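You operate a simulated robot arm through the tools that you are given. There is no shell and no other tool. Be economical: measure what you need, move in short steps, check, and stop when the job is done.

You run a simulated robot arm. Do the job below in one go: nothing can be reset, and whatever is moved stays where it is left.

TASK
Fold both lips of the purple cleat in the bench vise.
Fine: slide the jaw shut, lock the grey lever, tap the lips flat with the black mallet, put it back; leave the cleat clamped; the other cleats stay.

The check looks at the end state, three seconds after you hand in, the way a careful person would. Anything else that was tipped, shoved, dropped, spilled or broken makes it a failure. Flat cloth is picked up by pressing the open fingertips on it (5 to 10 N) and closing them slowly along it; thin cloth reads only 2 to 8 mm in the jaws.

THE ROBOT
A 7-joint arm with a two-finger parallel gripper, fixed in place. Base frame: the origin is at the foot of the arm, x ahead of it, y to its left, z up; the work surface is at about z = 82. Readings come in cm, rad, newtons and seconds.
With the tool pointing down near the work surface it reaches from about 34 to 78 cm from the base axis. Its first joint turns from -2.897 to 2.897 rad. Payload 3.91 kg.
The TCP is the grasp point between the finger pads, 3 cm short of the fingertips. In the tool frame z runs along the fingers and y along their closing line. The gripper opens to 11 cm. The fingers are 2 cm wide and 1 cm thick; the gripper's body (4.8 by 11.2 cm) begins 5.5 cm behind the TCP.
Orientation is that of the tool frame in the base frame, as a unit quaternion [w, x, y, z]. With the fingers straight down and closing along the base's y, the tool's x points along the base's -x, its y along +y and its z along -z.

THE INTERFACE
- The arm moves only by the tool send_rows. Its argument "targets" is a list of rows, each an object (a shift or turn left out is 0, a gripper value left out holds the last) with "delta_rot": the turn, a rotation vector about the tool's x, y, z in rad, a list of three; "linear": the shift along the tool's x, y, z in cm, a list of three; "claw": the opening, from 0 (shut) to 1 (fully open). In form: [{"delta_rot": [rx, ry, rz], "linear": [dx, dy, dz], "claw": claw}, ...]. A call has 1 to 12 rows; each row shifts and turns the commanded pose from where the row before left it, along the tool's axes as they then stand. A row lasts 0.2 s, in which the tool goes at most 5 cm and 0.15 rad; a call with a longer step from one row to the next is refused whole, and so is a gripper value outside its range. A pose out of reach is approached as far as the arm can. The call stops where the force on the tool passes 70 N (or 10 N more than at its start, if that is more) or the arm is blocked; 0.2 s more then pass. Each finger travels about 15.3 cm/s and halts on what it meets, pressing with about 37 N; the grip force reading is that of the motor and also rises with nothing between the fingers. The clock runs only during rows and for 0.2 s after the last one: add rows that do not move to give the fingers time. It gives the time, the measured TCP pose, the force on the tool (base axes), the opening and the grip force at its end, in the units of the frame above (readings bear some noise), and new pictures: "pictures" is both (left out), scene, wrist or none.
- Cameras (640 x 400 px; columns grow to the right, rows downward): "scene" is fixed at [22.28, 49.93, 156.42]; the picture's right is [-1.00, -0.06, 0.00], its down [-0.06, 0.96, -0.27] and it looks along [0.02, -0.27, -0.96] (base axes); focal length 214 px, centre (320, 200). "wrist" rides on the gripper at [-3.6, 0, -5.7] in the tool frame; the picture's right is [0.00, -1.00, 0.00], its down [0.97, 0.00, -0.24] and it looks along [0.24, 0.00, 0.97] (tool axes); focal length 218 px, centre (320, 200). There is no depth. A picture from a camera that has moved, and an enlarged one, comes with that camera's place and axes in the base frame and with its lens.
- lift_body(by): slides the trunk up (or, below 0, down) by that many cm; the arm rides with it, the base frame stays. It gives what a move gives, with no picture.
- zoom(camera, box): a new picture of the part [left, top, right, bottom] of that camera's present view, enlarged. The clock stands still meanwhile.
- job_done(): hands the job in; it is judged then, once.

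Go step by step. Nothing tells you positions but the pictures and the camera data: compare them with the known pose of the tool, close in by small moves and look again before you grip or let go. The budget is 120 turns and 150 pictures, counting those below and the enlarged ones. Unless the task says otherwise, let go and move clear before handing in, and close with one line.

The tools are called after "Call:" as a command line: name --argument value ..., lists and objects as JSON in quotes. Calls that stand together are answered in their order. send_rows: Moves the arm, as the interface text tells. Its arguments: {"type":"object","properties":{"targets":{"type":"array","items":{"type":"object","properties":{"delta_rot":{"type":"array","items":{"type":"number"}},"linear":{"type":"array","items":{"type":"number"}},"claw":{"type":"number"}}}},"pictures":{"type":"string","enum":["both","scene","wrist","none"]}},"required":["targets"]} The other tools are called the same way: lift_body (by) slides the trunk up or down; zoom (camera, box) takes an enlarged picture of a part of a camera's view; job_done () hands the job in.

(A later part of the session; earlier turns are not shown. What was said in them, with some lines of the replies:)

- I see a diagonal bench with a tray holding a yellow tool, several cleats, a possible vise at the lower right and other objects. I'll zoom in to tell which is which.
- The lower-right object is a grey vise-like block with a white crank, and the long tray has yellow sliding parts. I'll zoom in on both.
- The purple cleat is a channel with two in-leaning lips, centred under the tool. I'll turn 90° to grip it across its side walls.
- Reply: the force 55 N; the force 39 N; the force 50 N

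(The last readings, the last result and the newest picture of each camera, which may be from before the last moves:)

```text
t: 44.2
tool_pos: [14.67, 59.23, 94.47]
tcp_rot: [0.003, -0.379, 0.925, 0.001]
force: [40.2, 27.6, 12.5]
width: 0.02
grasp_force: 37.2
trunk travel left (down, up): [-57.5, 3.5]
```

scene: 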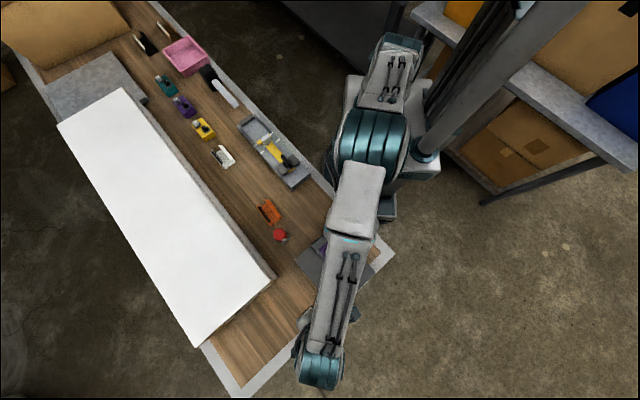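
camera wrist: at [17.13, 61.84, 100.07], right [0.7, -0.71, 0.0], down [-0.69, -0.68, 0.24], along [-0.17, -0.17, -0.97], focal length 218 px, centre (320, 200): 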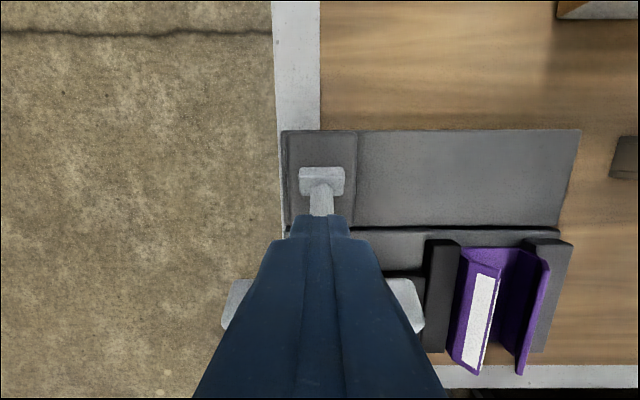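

Call:
send_rows --targets '[{"linear": [-1.5, 0, 0]}, {"linear": [-2, 0, 0]}, {"linear": [0, 0, -4]}, {"linear": [0, 0, -4]}, {"linear": [0, -4, -2]}, {"linear": [0, -4, 0]}, {"linear": [0, -4, 0]}, {}]' --pictures "both"

Call:
zoom --camera "wrist" --box '[0, 120, 340, 330]'

```text
t: 46.0
tool_pos: [24.65, 52.28, 104.38]
tcp_rot: [0.0, -0.382, 0.924, 0.0]
force: [0.7, 0.6, -0.1]
width: 0.0
grasp_force: 37.2
trunk travel left (down, up): [-57.5, 3.5]
camera wrist: at [27.04, 54.93, 109.93], right [0.71, -0.71, 0.0], down [-0.69, -0.69, 0.24], along [-0.17, -0.17, -0.97], focal length 218 px, centre (320, 200)
```

scene: 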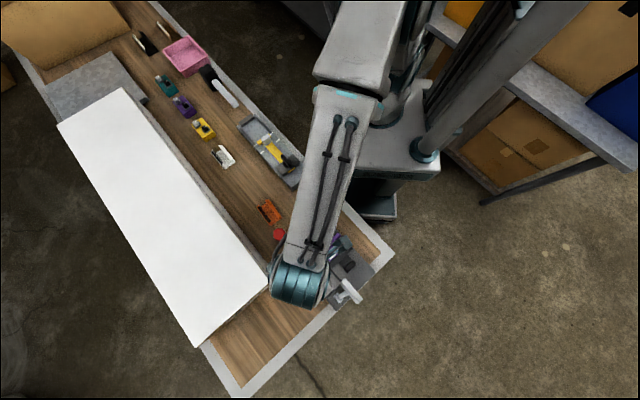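
wrist: 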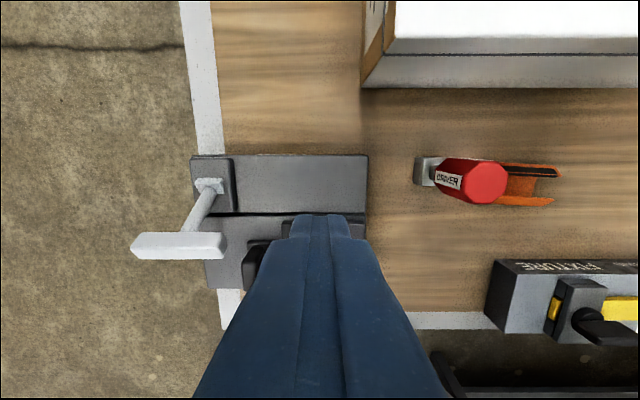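

```text
1.88 times, centred on (170, 225) of wrist
camera zoom: at [27.04, 54.93, 109.93], right [0.71, -0.71, 0.0], down [-0.69, -0.69, 0.24], along [-0.17, -0.17, -0.97], focal length 411 px, centre (602, 153)
```

zoom: 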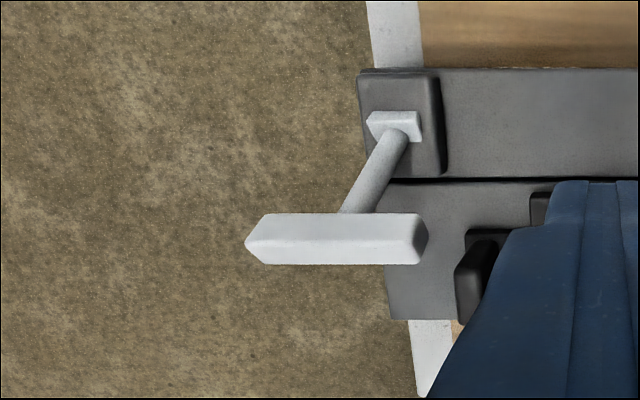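

Call:
send_rows --targets '[{"linear": [1.13, -4.6, -0.5], "claw": 0.5}, {"linear": [1.13, -4.6, -0.5]}, {"linear": [1.13, -4.6, -0.5]}, {"linear": [1.13, -4.6, -0.5]}, {"linear": [1.13, -4.6, -0.5]}, {"linear": [1.13, -4.6, 0]}, {"linear": [1.13, -4.6, 0]}, {"linear": [1.13, -4.6, 0]}, {"linear": [1.13, -4.6, 0]}, {"linear": [1.13, -4.6, 0]}, {"linear": [1.13, -4.6, 0]}, {}]' --pictures "none"

Call:
send_rows --targets '[{"linear": [1.13, -4.6, 0], "delta_rot": [0, 0, 0.143]}, {"delta_rot": [0, 0, 0.143]}, {"delta_rot": [0, 0, 0.143]}, {"delta_rot": [0, 0, 0.143]}, {"delta_rot": [0, 0, 0.143]}, {"delta_rot": [0, 0, 0.143]}, {"delta_rot": [0, 0, 0.143]}, {"delta_rot": [0, 0, 0.143]}, {"delta_rot": [0, 0, 0.143]}, {"delta_rot": [0, 0, 0.143]}, {"delta_rot": [0, 0, 0.14]}, {}]' --pictures "wrist"

```text
t: 48.6
tool_pos: [51.53, 7.63, 106.86]
tcp_rot: [0.0, -0.382, 0.924, 0.0]
force: [-0.1, -0.3, 0.0]
width: 5.45
grasp_force: 0.1
trunk travel left (down, up): [-57.5, 3.5]
```

```text
t: 51.2
tool_pos: [54.1, 3.5, 106.8]
tcp_rot: [0.0, 0.384, 0.923, 0.0]
force: [1.0, 0.0, 0.1]
width: 5.5
grasp_force: 0.1
trunk travel left (down, up): [-57.5, 3.5]
camera wrist: at [56.44, 1.11, 112.48], right [-0.71, -0.71, 0.0], down [-0.68, 0.69, 0.24], along [-0.17, 0.17, -0.97], focal length 218 px, centre (320, 200)
```

wrist: 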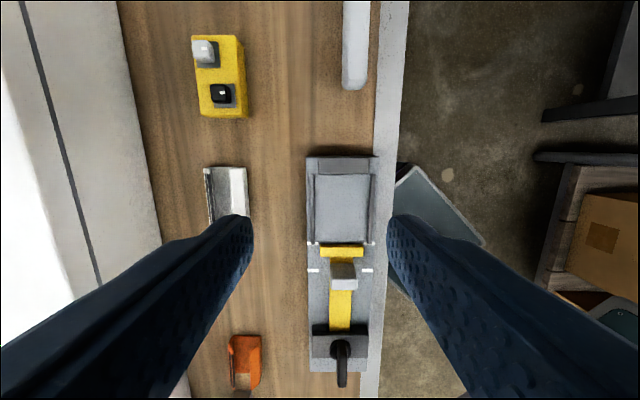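

Call:
send_rows --targets '[{"linear": [-4.16, -0.78, 0]}, {"linear": [-4.16, -0.78, 0]}, {"linear": [-4.16, -0.78, 0]}, {"linear": [-4.16, -0.78, 1]}, {"linear": [-4.16, -0.78, 1]}, {}]' --pictures "wrist"

Call:
zoom --camera "wrist" --box '[220, 20, 420, 300]'

```text
t: 52.6
tool_pos: [65.8, -13.91, 105.0]
tcp_rot: [0.0, 0.384, 0.924, 0.0]
force: [0.6, 0.3, 0.6]
width: 5.49
grasp_force: 0.0
trunk travel left (down, up): [-57.5, 3.5]
camera wrist: at [68.27, -16.43, 110.54], right [-0.71, -0.71, 0.0], down [-0.69, 0.69, 0.24], along [-0.17, 0.17, -0.97], focal length 218 px, centre (320, 200)
```

wrist: 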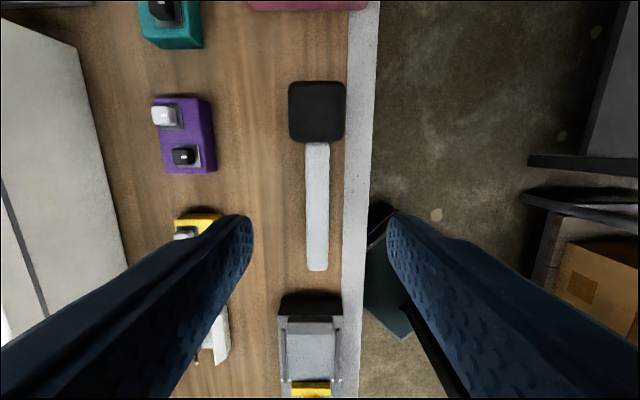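

```text
1.43 times, centred on (320, 160) of wrist
camera zoom: at [68.27, -16.43, 110.54], right [-0.71, -0.71, 0.0], down [-0.69, 0.69, 0.24], along [-0.17, 0.17, -0.97], focal length 312 px, centre (320, 257)
```

zoom: 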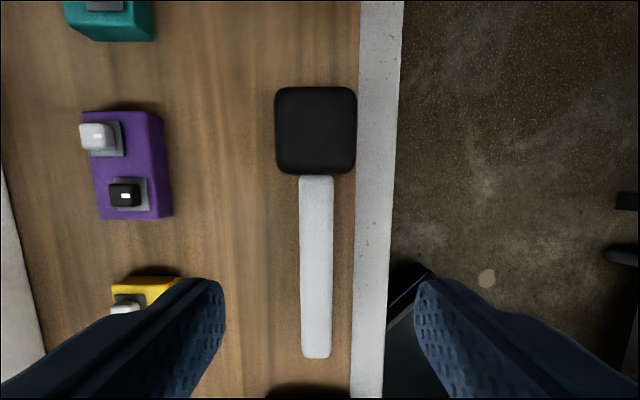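

Call:
send_rows --targets '[{"linear": [0.6, 0.3, 4]}, {"linear": [0, 0, 4]}, {"linear": [0, 0, 4]}, {}]' --pictures "wrist"

```text
t: 53.6
tool_pos: [65.71, -13.44, 92.91]
tcp_rot: [0.0, 0.383, 0.924, 0.0]
force: [-0.3, -0.2, -0.7]
width: 5.46
grasp_force: 0.0
trunk travel left (down, up): [-57.5, 3.5]
camera wrist: at [68.14, -15.91, 98.46], right [-0.71, -0.71, 0.0], down [-0.69, 0.69, 0.24], along [-0.17, 0.17, -0.97], focal length 218 px, centre (320, 200)
```

wrist: 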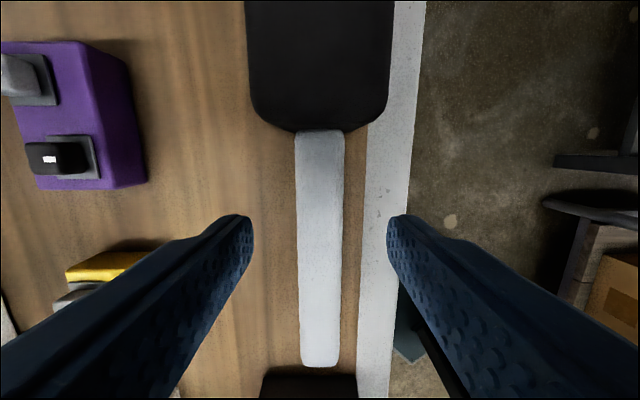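

Call:
send_rows --targets '[{"linear": [0, 0, 3.5]}, {"linear": [0, 0, 3.4]}, {}, {"claw": 0.35}, {"claw": 0.25}, {"claw": 0.15}, {"claw": 0.1}, {}]' --pictures "wrist"

```text
t: 55.4
tool_pos: [65.63, -13.4, 85.86]
tcp_rot: [0.0, 0.383, 0.924, 0.0]
force: [-1.7, -0.2, 0.7]
width: 2.55
grasp_force: 36.8
trunk travel left (down, up): [-57.5, 3.5]
camera wrist: at [68.1, -15.78, 91.51], right [-0.71, -0.71, 0.0], down [-0.69, 0.69, 0.24], along [-0.17, 0.17, -0.97], focal length 218 px, centre (320, 200)
```

wrist: 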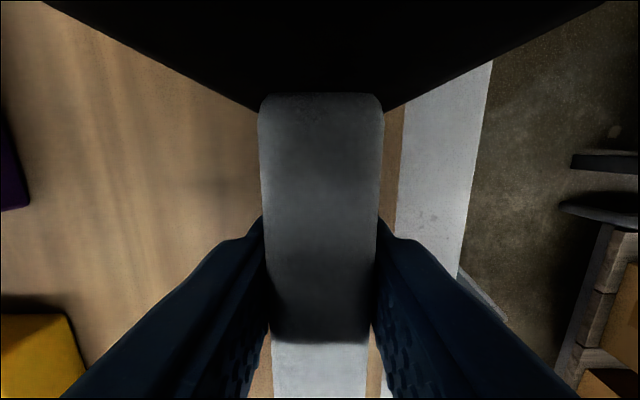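

Call:
send_rows --targets '[{"linear": [0, 0, -1]}, {"linear": [0, 0, -3]}, {"linear": [0, 0, -4]}, {"linear": [0, 0, -4.5]}, {"linear": [0, 0, -4.5]}, {"linear": [0, 0, -4]}, {}]' --pictures "wrist"

Call:
send_rows --targets '[{"linear": [4.56, 1.02, 0]}, {"linear": [4.56, 1.02, 0]}, {"linear": [4.56, 1.02, 0]}, {"linear": [4.56, 1.02, 0]}, {"linear": [4.56, 1.02, 0]}, {"linear": [4.56, 1.02, 0]}, {"linear": [4.56, 1.02, 0]}, {"linear": [4.56, 1.02, 0]}, {"linear": [4.56, 1.02, 0]}, {"linear": [4.56, 1.02, 0]}, {"linear": [4.56, 1.02, 0]}, {}]' --pictures "scene"

```text
t: 57.0
tool_pos: [65.77, -13.35, 106.96]
tcp_rot: [0.0, 0.384, 0.923, 0.0]
force: [-0.8, -1.3, -2.0]
width: 2.57
grasp_force: 37.1
trunk travel left (down, up): [-57.5, 3.5]
camera wrist: at [68.2, -15.84, 112.62], right [-0.71, -0.71, 0.0], down [-0.69, 0.69, 0.24], along [-0.17, 0.17, -0.97], focal length 218 px, centre (320, 200)
```

wrist: 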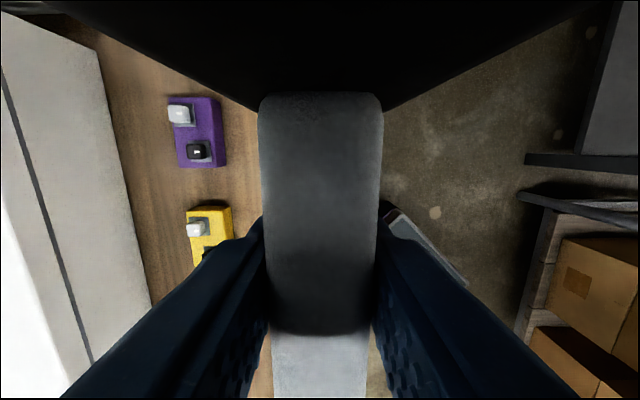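

```text
t: 59.6
tool_pos: [38.44, 30.25, 106.93]
tcp_rot: [-0.001, 0.383, 0.924, 0.0]
force: [1.0, -0.1, -1.7]
width: 2.55
grasp_force: 37.2
trunk travel left (down, up): [-57.5, 3.5]
```

scene: 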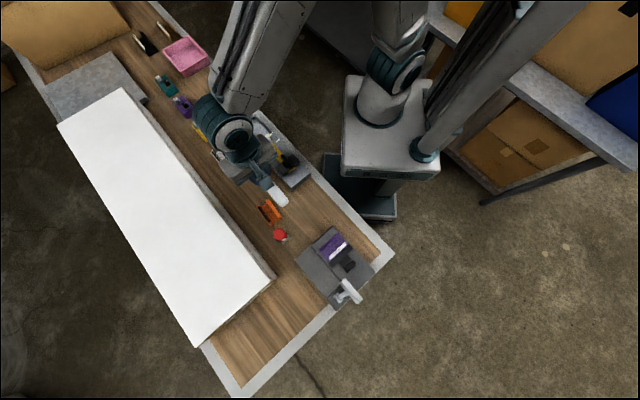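

Call:
zoom --camera "scene" --box '[285, 215, 385, 315]'

Call:
send_rows --targets '[{"delta_rot": [0, 0, -0.143]}, {"delta_rot": [0, 0, -0.143]}, {"delta_rot": [0, 0, -0.143]}, {"delta_rot": [0, 0, -0.143]}, {"delta_rot": [0, 0, -0.143]}, {"delta_rot": [0, 0, -0.143]}, {"delta_rot": [0, 0, -0.143]}, {"delta_rot": [0, 0, -0.143]}, {"delta_rot": [0, 0, -0.143]}, {"delta_rot": [0, 0, -0.143]}, {"delta_rot": [0, 0, -0.141]}, {}]' --pictures "none"

```text
4.00 times, centred on (335, 265) of scene
camera zoom: at [22.28, 49.93, 156.42], right [-1.0, -0.06, 0.0], down [-0.06, 0.96, -0.27], along [0.02, -0.27, -0.96], focal length 858 px, centre (260, -60)
```

zoom: 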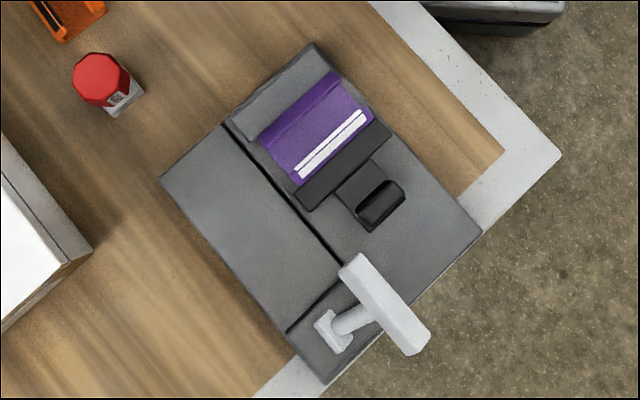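

```text
t: 62.2
tool_pos: [38.15, 30.12, 106.95]
tcp_rot: [0.0, -0.382, 0.924, 0.001]
force: [-0.4, 0.4, -2.7]
width: 2.57
grasp_force: 37.2
trunk travel left (down, up): [-57.5, 3.5]
```

Call:
send_rows --targets '[{"linear": [1.68, 4.2, 0]}, {"linear": [1.68, 4.2, 0]}, {"linear": [1.68, 4.2, 0]}, {"linear": [1.68, 4.2, 0]}, {"linear": [1.68, 4.2, 0]}, {"linear": [1.7, 4.2, 0]}, {"linear": [0, 0, 4]}, {"linear": [0, 0, 4]}, {}]' --pictures "both"

Call:
zoom --camera "scene" --box '[285, 215, 385, 315]'

```text
t: 64.2
tool_pos: [13.31, 40.97, 98.94]
tcp_rot: [0.0, -0.382, 0.924, 0.0]
force: [0.1, 0.4, -2.9]
width: 2.56
grasp_force: 36.3
trunk travel left (down, up): [-57.5, 3.5]
camera wrist: at [15.78, 43.59, 104.53], right [0.71, -0.71, 0.0], down [-0.69, -0.69, 0.24], along [-0.17, -0.17, -0.97], focal length 218 px, centre (320, 200)
```

scene: 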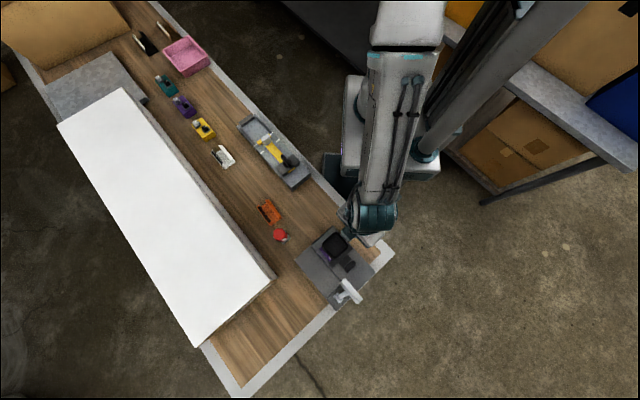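
wrist: 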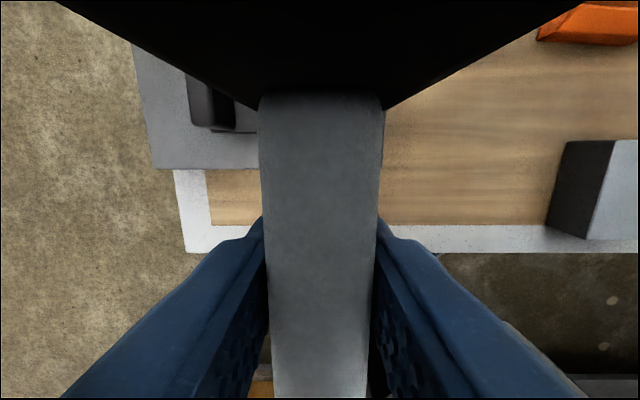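

```text
4.00 times, centred on (335, 265) of scene
camera zoom: at [22.28, 49.93, 156.42], right [-1.0, -0.06, 0.0], down [-0.06, 0.96, -0.27], along [0.02, -0.27, -0.96], focal length 858 px, centre (260, -60)
```

zoom: 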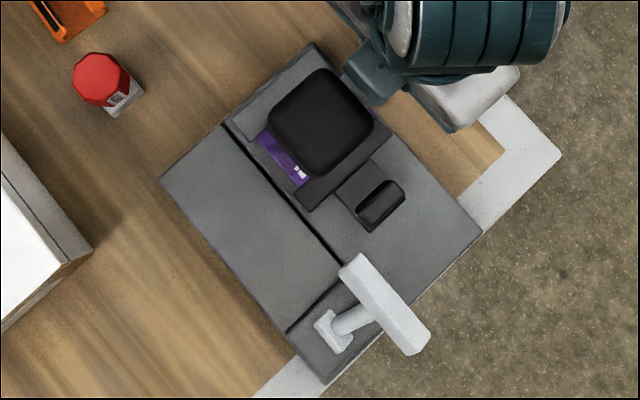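

Call:
send_rows --targets '[{"linear": [0.5, 0, 3]}, {"linear": [0, 0, 2.5]}, {"linear": [0, 0, 1]}, {}]' --pictures "none"

Call:
send_rows --targets '[{"linear": [0, 0, 0.5]}, {"linear": [0, 0, 0.5]}, {"linear": [0, 0, 0.5]}, {"linear": [0, 0, 0.5]}, {}]' --pictures "none"

```text
t: 65.2
tool_pos: [13.05, 40.59, 92.64]
tcp_rot: [0.002, -0.382, 0.924, 0.001]
force: [0.7, -0.2, 15.4]
width: 2.58
grasp_force: 36.7
trunk travel left (down, up): [-57.5, 3.5]
```

```text
t: 66.4
tool_pos: [12.98, 40.34, 90.69]
tcp_rot: [0.002, -0.382, 0.924, 0.001]
force: [-1.1, -7.6, 41.1]
width: 2.55
grasp_force: 37.2
trunk travel left (down, up): [-57.5, 3.5]
```

Call:
send_rows --targets '[{"linear": [0, 0, -2.5]}, {"linear": [0, 0, 0]}, {"linear": [0, 0, 2.6]}, {}]' --pictures "none"

Call:
send_rows --targets '[{"linear": [0, 0, -3]}, {"linear": [0, 0, -4]}, {"linear": [0, 0, -4]}, {"linear": [4.5, 0, 0]}, {"linear": [3, 0, 0]}, {}]' --pictures "scene"

Call:
zoom --camera "scene" --box '[285, 215, 385, 315]'

```text
t: 67.4
tool_pos: [12.99, 40.54, 90.54]
tcp_rot: [0.0, -0.383, 0.924, 0.002]
force: [-0.3, -0.8, 27.2]
width: 2.58
grasp_force: 37.0
trunk travel left (down, up): [-57.5, 3.5]
```

```text
t: 68.8
tool_pos: [7.61, 35.24, 101.43]
tcp_rot: [0.0, -0.382, 0.924, -0.001]
force: [0.5, 0.9, -2.7]
width: 2.58
grasp_force: 37.3
trunk travel left (down, up): [-57.5, 3.5]
```

scene: 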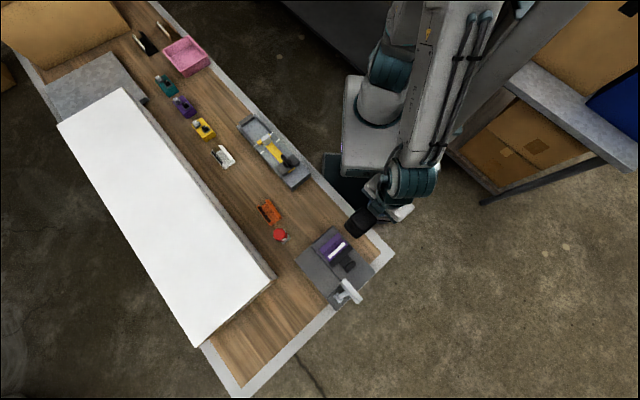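

```text
4.00 times, centred on (335, 265) of scene
camera zoom: at [22.28, 49.93, 156.42], right [-1.0, -0.06, 0.0], down [-0.06, 0.96, -0.27], along [0.02, -0.27, -0.96], focal length 858 px, centre (260, -60)
```

zoom: 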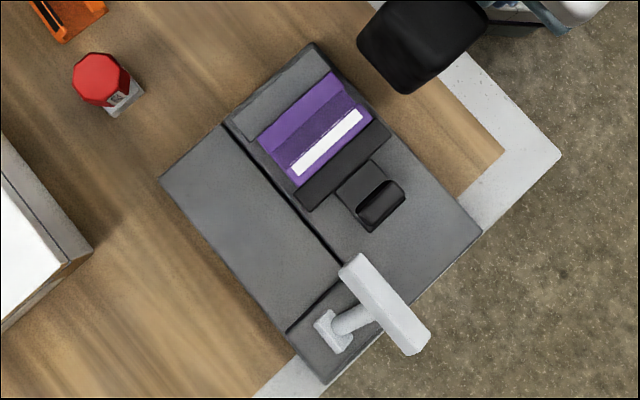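

Call:
zoom --camera "scene" --box '[318, 228, 352, 266]'

```text
10.53 times, centred on (335, 247) of scene
camera zoom: at [22.28, 49.93, 156.42], right [-1.0, -0.06, 0.0], down [-0.06, 0.96, -0.27], along [0.02, -0.27, -0.96], focal length 2258 px, centre (162, -295)
```

zoom: 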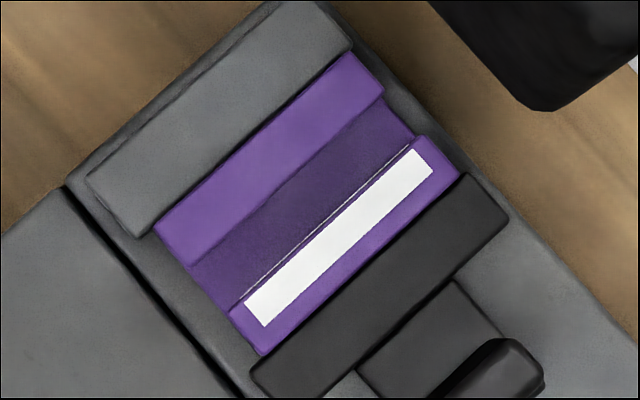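

Call:
send_rows --targets '[{"linear": [0, 0, -3]}, {"linear": [0, 0, -2.5]}, {"linear": [-2.57, -3.6, 0]}, {"linear": [-2.57, -3.6, 0]}, {"linear": [-2.57, -3.6, 0]}, {"linear": [-2.57, -3.6, 0]}, {"linear": [-2.57, -3.6, 0]}, {"linear": [-2.57, -3.6, 0]}, {"linear": [-2.57, -3.6, 0]}, {}]' --pictures "none"

Call:
send_rows --targets '[{"delta_rot": [0, 0, 0.143]}, {"delta_rot": [0, 0, 0.143]}, {"delta_rot": [0, 0, 0.143]}, {"delta_rot": [0, 0, 0.143]}, {"delta_rot": [0, 0, 0.143]}, {"delta_rot": [0, 0, 0.143]}, {"delta_rot": [0, 0, 0.143]}, {"delta_rot": [0, 0, 0.143]}, {"delta_rot": [0, 0, 0.143]}, {"delta_rot": [0, 0, 0.143]}, {"delta_rot": [0, 0, 0.141]}, {}]' --pictures "none"

```text
t: 71.0
tool_pos: [38.15, 30.14, 107.1]
tcp_rot: [0.0, -0.383, 0.924, 0.0]
force: [-0.4, -0.4, -2.2]
width: 2.58
grasp_force: 37.2
trunk travel left (down, up): [-57.5, 3.5]
```

```text
t: 73.6
tool_pos: [38.28, 30.1, 106.84]
tcp_rot: [0.0, 0.385, 0.923, 0.0]
force: [0.6, 0.2, -2.5]
width: 2.58
grasp_force: 36.7
trunk travel left (down, up): [-57.5, 3.5]
```

Call:
send_rows --targets '[{"linear": [-4.56, -1.015, 0]}, {"linear": [-4.56, -1.015, 0]}, {"linear": [-4.56, -1.015, 0]}, {"linear": [-4.56, -1.015, 0]}, {"linear": [-4.56, -1.015, 0]}, {"linear": [-4.56, -1.015, 0]}, {"linear": [-4.56, -1.015, 0]}, {"linear": [-4.56, -1.015, 0]}, {"linear": [-4.56, -1.015, 0]}, {"linear": [-4.56, -1.015, 0]}, {"linear": [-4.56, -1.015, 0]}, {}]' --pictures "none"

Call:
send_rows --targets '[{"linear": [0, 0, 4.5]}, {"linear": [0, 0, 4.5]}, {"linear": [0, 0, 4.5]}, {"linear": [0, 0, 4]}, {"linear": [0, 0, 2]}, {}]' --pictures "both"

```text
t: 76.2
tool_pos: [65.89, -13.1, 107.01]
tcp_rot: [0.0, 0.383, 0.924, 0.0]
force: [-0.2, -0.1, -2.2]
width: 2.57
grasp_force: 36.8
trunk travel left (down, up): [-57.5, 3.5]
```

```text
t: 77.6
tool_pos: [65.83, -13.12, 87.33]
tcp_rot: [0.0, 0.383, 0.924, 0.001]
force: [0.2, -1.2, -1.6]
width: 2.56
grasp_force: 36.7
trunk travel left (down, up): [-57.5, 3.5]
camera wrist: at [68.21, -15.67, 92.95], right [-0.71, -0.71, 0.0], down [-0.69, 0.69, 0.24], along [-0.17, 0.17, -0.97], focal length 218 px, centre (320, 200)
```

scene: 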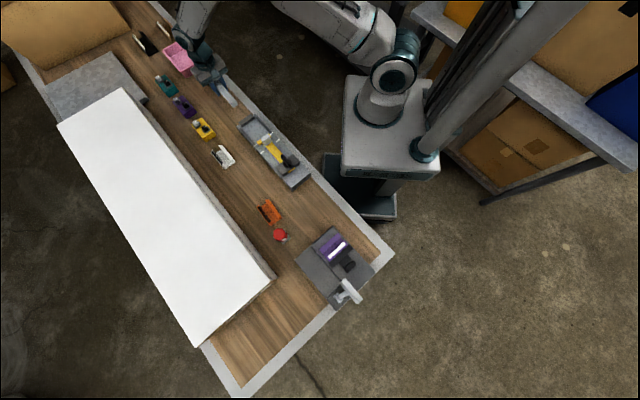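
wrist: 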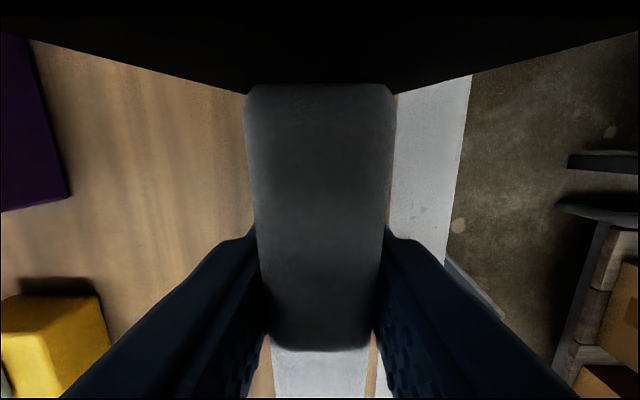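

The handle pitched slightly in the grip (head a bit high). I'll tilt the gripper to level it, realign, and lower gently until it touches down.

Call:
send_rows --targets '[{"linear": [-0.06, -0.34, 0]}, {"delta_rot": [0, 0.14, 0]}, {}]' --pictures "none"

Call:
send_rows --targets '[{"linear": [0, 0, 0.4]}, {"linear": [0, 0, 0.4]}, {}]' --pictures "wrist"

```text
t: 78.4
tool_pos: [65.62, -13.5, 87.47]
tcp_rot: [-0.066, 0.381, 0.922, 0.027]
force: [0.3, -0.1, -3.1]
width: 2.59
grasp_force: 37.2
trunk travel left (down, up): [-57.5, 3.5]
```

```text
t: 79.2
tool_pos: [65.5, -13.51, 86.49]
tcp_rot: [-0.065, 0.382, 0.922, 0.026]
force: [0.1, 0.4, -2.4]
width: 2.61
grasp_force: 37.2
trunk travel left (down, up): [-57.5, 3.5]
camera wrist: at [68.42, -16.42, 91.64], right [-0.71, -0.71, 0.0], down [-0.66, 0.66, 0.37], along [-0.26, 0.26, -0.93], focal length 218 px, centre (320, 200)
```

wrist: 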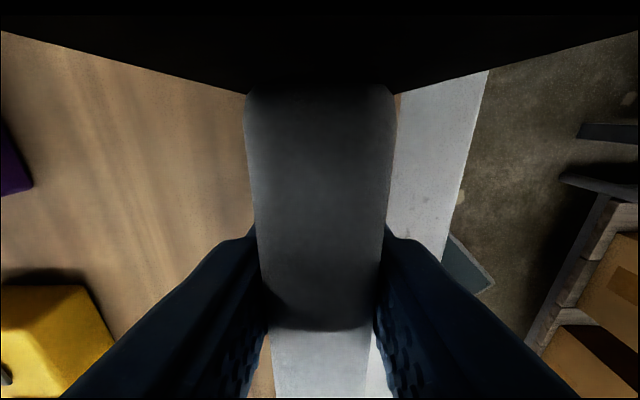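

Call:
send_rows --targets '[{"linear": [0, 0, 0.3]}, {}]' --pictures "none"

Call:
send_rows --targets '[{"linear": [0, 0, 0.25]}, {}]' --pictures "none"

```text
t: 79.8
tool_pos: [65.54, -13.26, 86.32]
tcp_rot: [-0.065, 0.382, 0.921, 0.027]
force: [-0.5, -1.0, -2.4]
width: 2.58
grasp_force: 36.8
trunk travel left (down, up): [-57.5, 3.5]
```

```text
t: 80.4
tool_pos: [65.51, -13.27, 86.09]
tcp_rot: [-0.065, 0.382, 0.921, 0.027]
force: [0.3, 0.1, -1.8]
width: 2.54
grasp_force: 36.8
trunk travel left (down, up): [-57.5, 3.5]
```

Call:
send_rows --targets '[{"linear": [0, 0, 0.2]}, {}]' --pictures "none"

Call:
send_rows --targets '[{"linear": [0, 0, 0.2]}, {}]' --pictures "none"

```text
t: 81.0
tool_pos: [65.36, -13.34, 85.82]
tcp_rot: [-0.064, 0.382, 0.921, 0.027]
force: [0.6, 0.0, -2.5]
width: 2.55
grasp_force: 37.3
trunk travel left (down, up): [-57.5, 3.5]
```

```text
t: 81.6
tool_pos: [65.5, -13.35, 85.68]
tcp_rot: [-0.064, 0.382, 0.922, 0.027]
force: [0.7, 0.7, 3.2]
width: 2.56
grasp_force: 36.7
trunk travel left (down, up): [-57.5, 3.5]
```

Call:
send_rows --targets '[{"linear": [0, 0, 0.1]}, {"claw": 0.26}, {"claw": 0.3}, {"claw": 0.36}, {"claw": 0.45}, {}]' --pictures "wrist"

```text
t: 83.0
tool_pos: [65.31, -13.34, 85.51]
tcp_rot: [-0.064, 0.383, 0.921, 0.026]
force: [-0.1, 0.4, -0.8]
width: 4.96
grasp_force: 0.0
trunk travel left (down, up): [-57.5, 3.5]
camera wrist: at [68.3, -16.36, 90.64], right [-0.71, -0.71, 0.0], down [-0.66, 0.66, 0.37], along [-0.26, 0.26, -0.93], focal length 218 px, centre (320, 200)
```

wrist: 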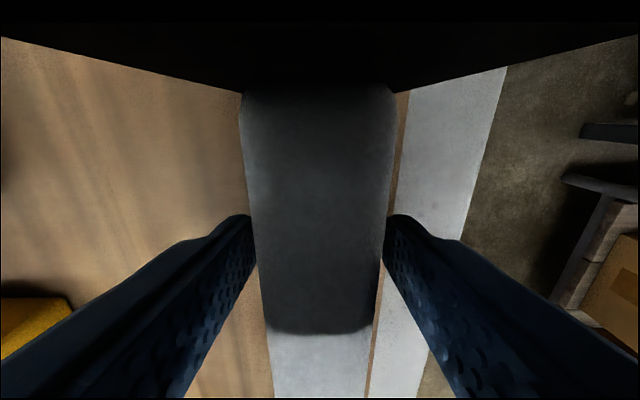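

Call:
send_rows --targets '[{"linear": [0.28, 0, -1.97]}, {"linear": [0.56, 0, -3.95]}, {"linear": [0.56, 0, -3.95]}, {"linear": [0.5, 0, -3.5], "claw": 0.6}, {"linear": [0.5, 0, -3.5]}, {"delta_rot": [0, -0.14, 0]}, {}]' --pictures "both"

Call:
zoom --camera "scene" --box '[120, 10, 280, 200]'

```text
t: 84.6
tool_pos: [65.3, -13.47, 102.52]
tcp_rot: [0.001, 0.384, 0.923, 0.0]
force: [0.3, -1.0, 0.7]
width: 6.6
grasp_force: 0.1
trunk travel left (down, up): [-57.5, 3.5]
camera wrist: at [67.75, -15.88, 108.2], right [-0.71, -0.71, 0.0], down [-0.69, 0.69, 0.24], along [-0.17, 0.17, -0.97], focal length 218 px, centre (320, 200)
```

scene: 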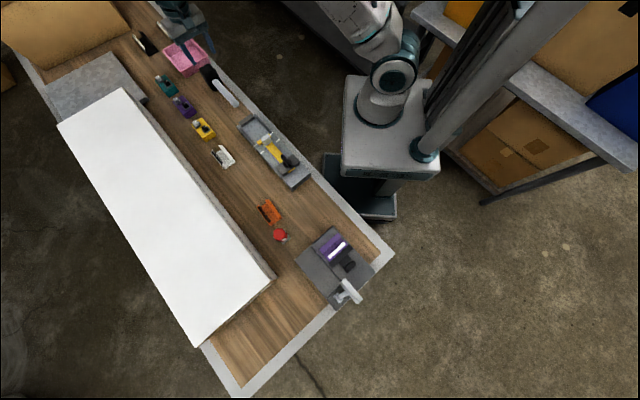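
wrist: 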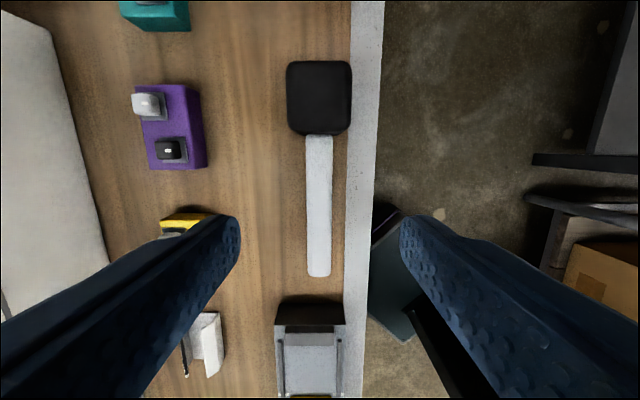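

```text
2.11 times, centred on (200, 105) of scene
camera zoom: at [22.28, 49.93, 156.42], right [-1.0, -0.06, 0.0], down [-0.06, 0.96, -0.27], along [0.02, -0.27, -0.96], focal length 452 px, centre (573, 400)
```

zoom: 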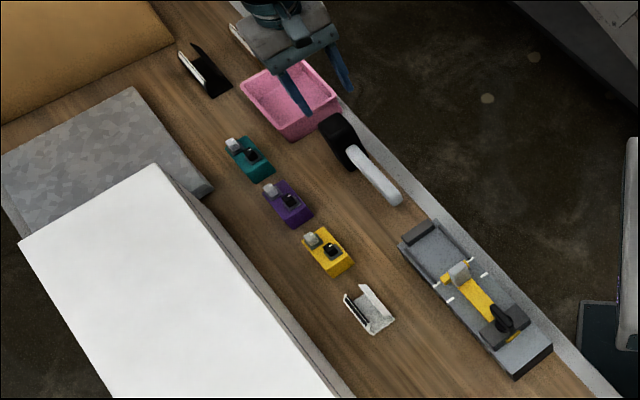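

Call:
send_rows --targets '[{"linear": [4.5, 0.58, 0]}, {"linear": [4.5, 0.58, 0]}, {"linear": [4.5, 0.58, 0]}, {"linear": [4.5, 0.58, 0]}, {"linear": [4.5, 0.58, 0]}, {"linear": [4.5, 0.58, 0]}, {"linear": [4.5, 0.58, 0]}, {"linear": [4.5, 0.58, 0]}, {"linear": [4.5, 0.58, 0]}, {"linear": [4.5, 0.58, 0]}, {"linear": [4.5, 0.58, 0]}, {}]' --pictures "none"

Call:
send_rows --targets '[{"linear": [4.5, 0.58, 0]}, {"linear": [4.0, 0.58, 0]}, {"linear": [4.0, 0.58, 1]}, {"linear": [0, 0, 2]}, {"delta_rot": [0, 0.15, 0]}, {"delta_rot": [0, 0.15, 0]}, {}]' --pictures "wrist"

Call:
zoom --camera "wrist" --box '[220, 100, 420, 250]'

```text
t: 87.2
tool_pos: [34.91, 26.33, 102.52]
tcp_rot: [0.0, 0.383, 0.924, 0.001]
force: [0.7, 0.0, 0.6]
width: 6.56
grasp_force: 0.0
trunk travel left (down, up): [-57.5, 3.5]
```

```text
t: 88.8
tool_pos: [27.19, 36.19, 99.58]
tcp_rot: [-0.138, 0.379, 0.913, 0.057]
force: [0.6, -1.1, 0.6]
width: 6.59
grasp_force: 0.1
trunk travel left (down, up): [-57.5, 3.5]
camera wrist: at [30.73, 32.74, 103.92], right [-0.71, -0.71, 0.0], down [-0.61, 0.61, 0.52], along [-0.37, 0.37, -0.86], focal length 218 px, centre (320, 200)
```

wrist: 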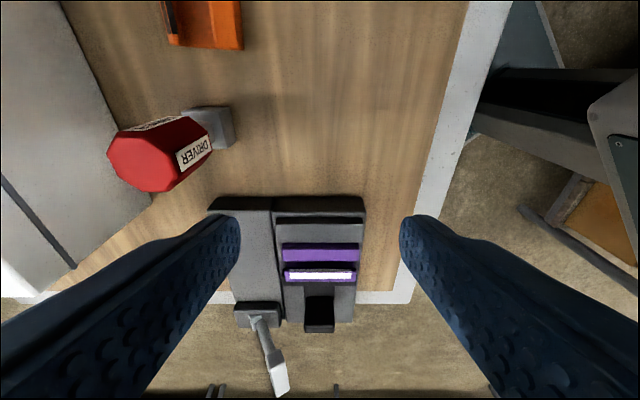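

```text
2.67 times, centred on (320, 175) of wrist
camera zoom: at [30.73, 32.74, 103.92], right [-0.71, -0.71, 0.0], down [-0.61, 0.61, 0.52], along [-0.37, 0.37, -0.86], focal length 582 px, centre (320, 267)
```

zoom: 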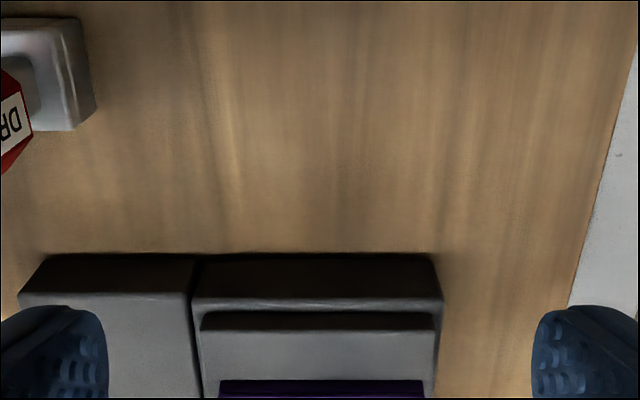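

Call:
zoom --camera "wrist" --box '[230, 190, 410, 340]'

```text
2.67 times, centred on (320, 265) of wrist
camera zoom: at [30.73, 32.74, 103.92], right [-0.71, -0.71, 0.0], down [-0.61, 0.61, 0.52], along [-0.37, 0.37, -0.86], focal length 582 px, centre (320, 27)
```

zoom: 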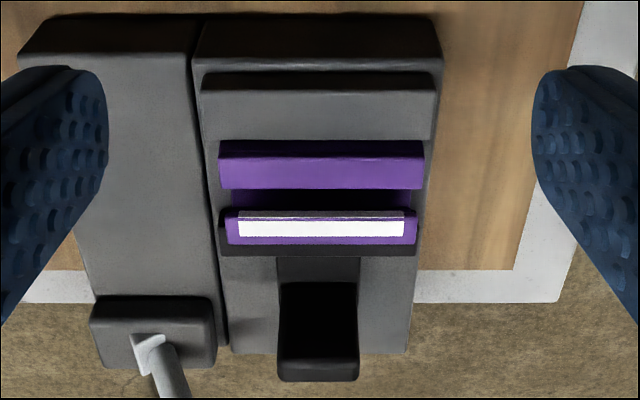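

Call:
job_done

```text
The job is handed in.
```

Both lips of the purple cleat are folded flat. It is still clamped in the vise with the jaw shut and the grey lever locked; the mallet is back in its place, and nothing else was moved.
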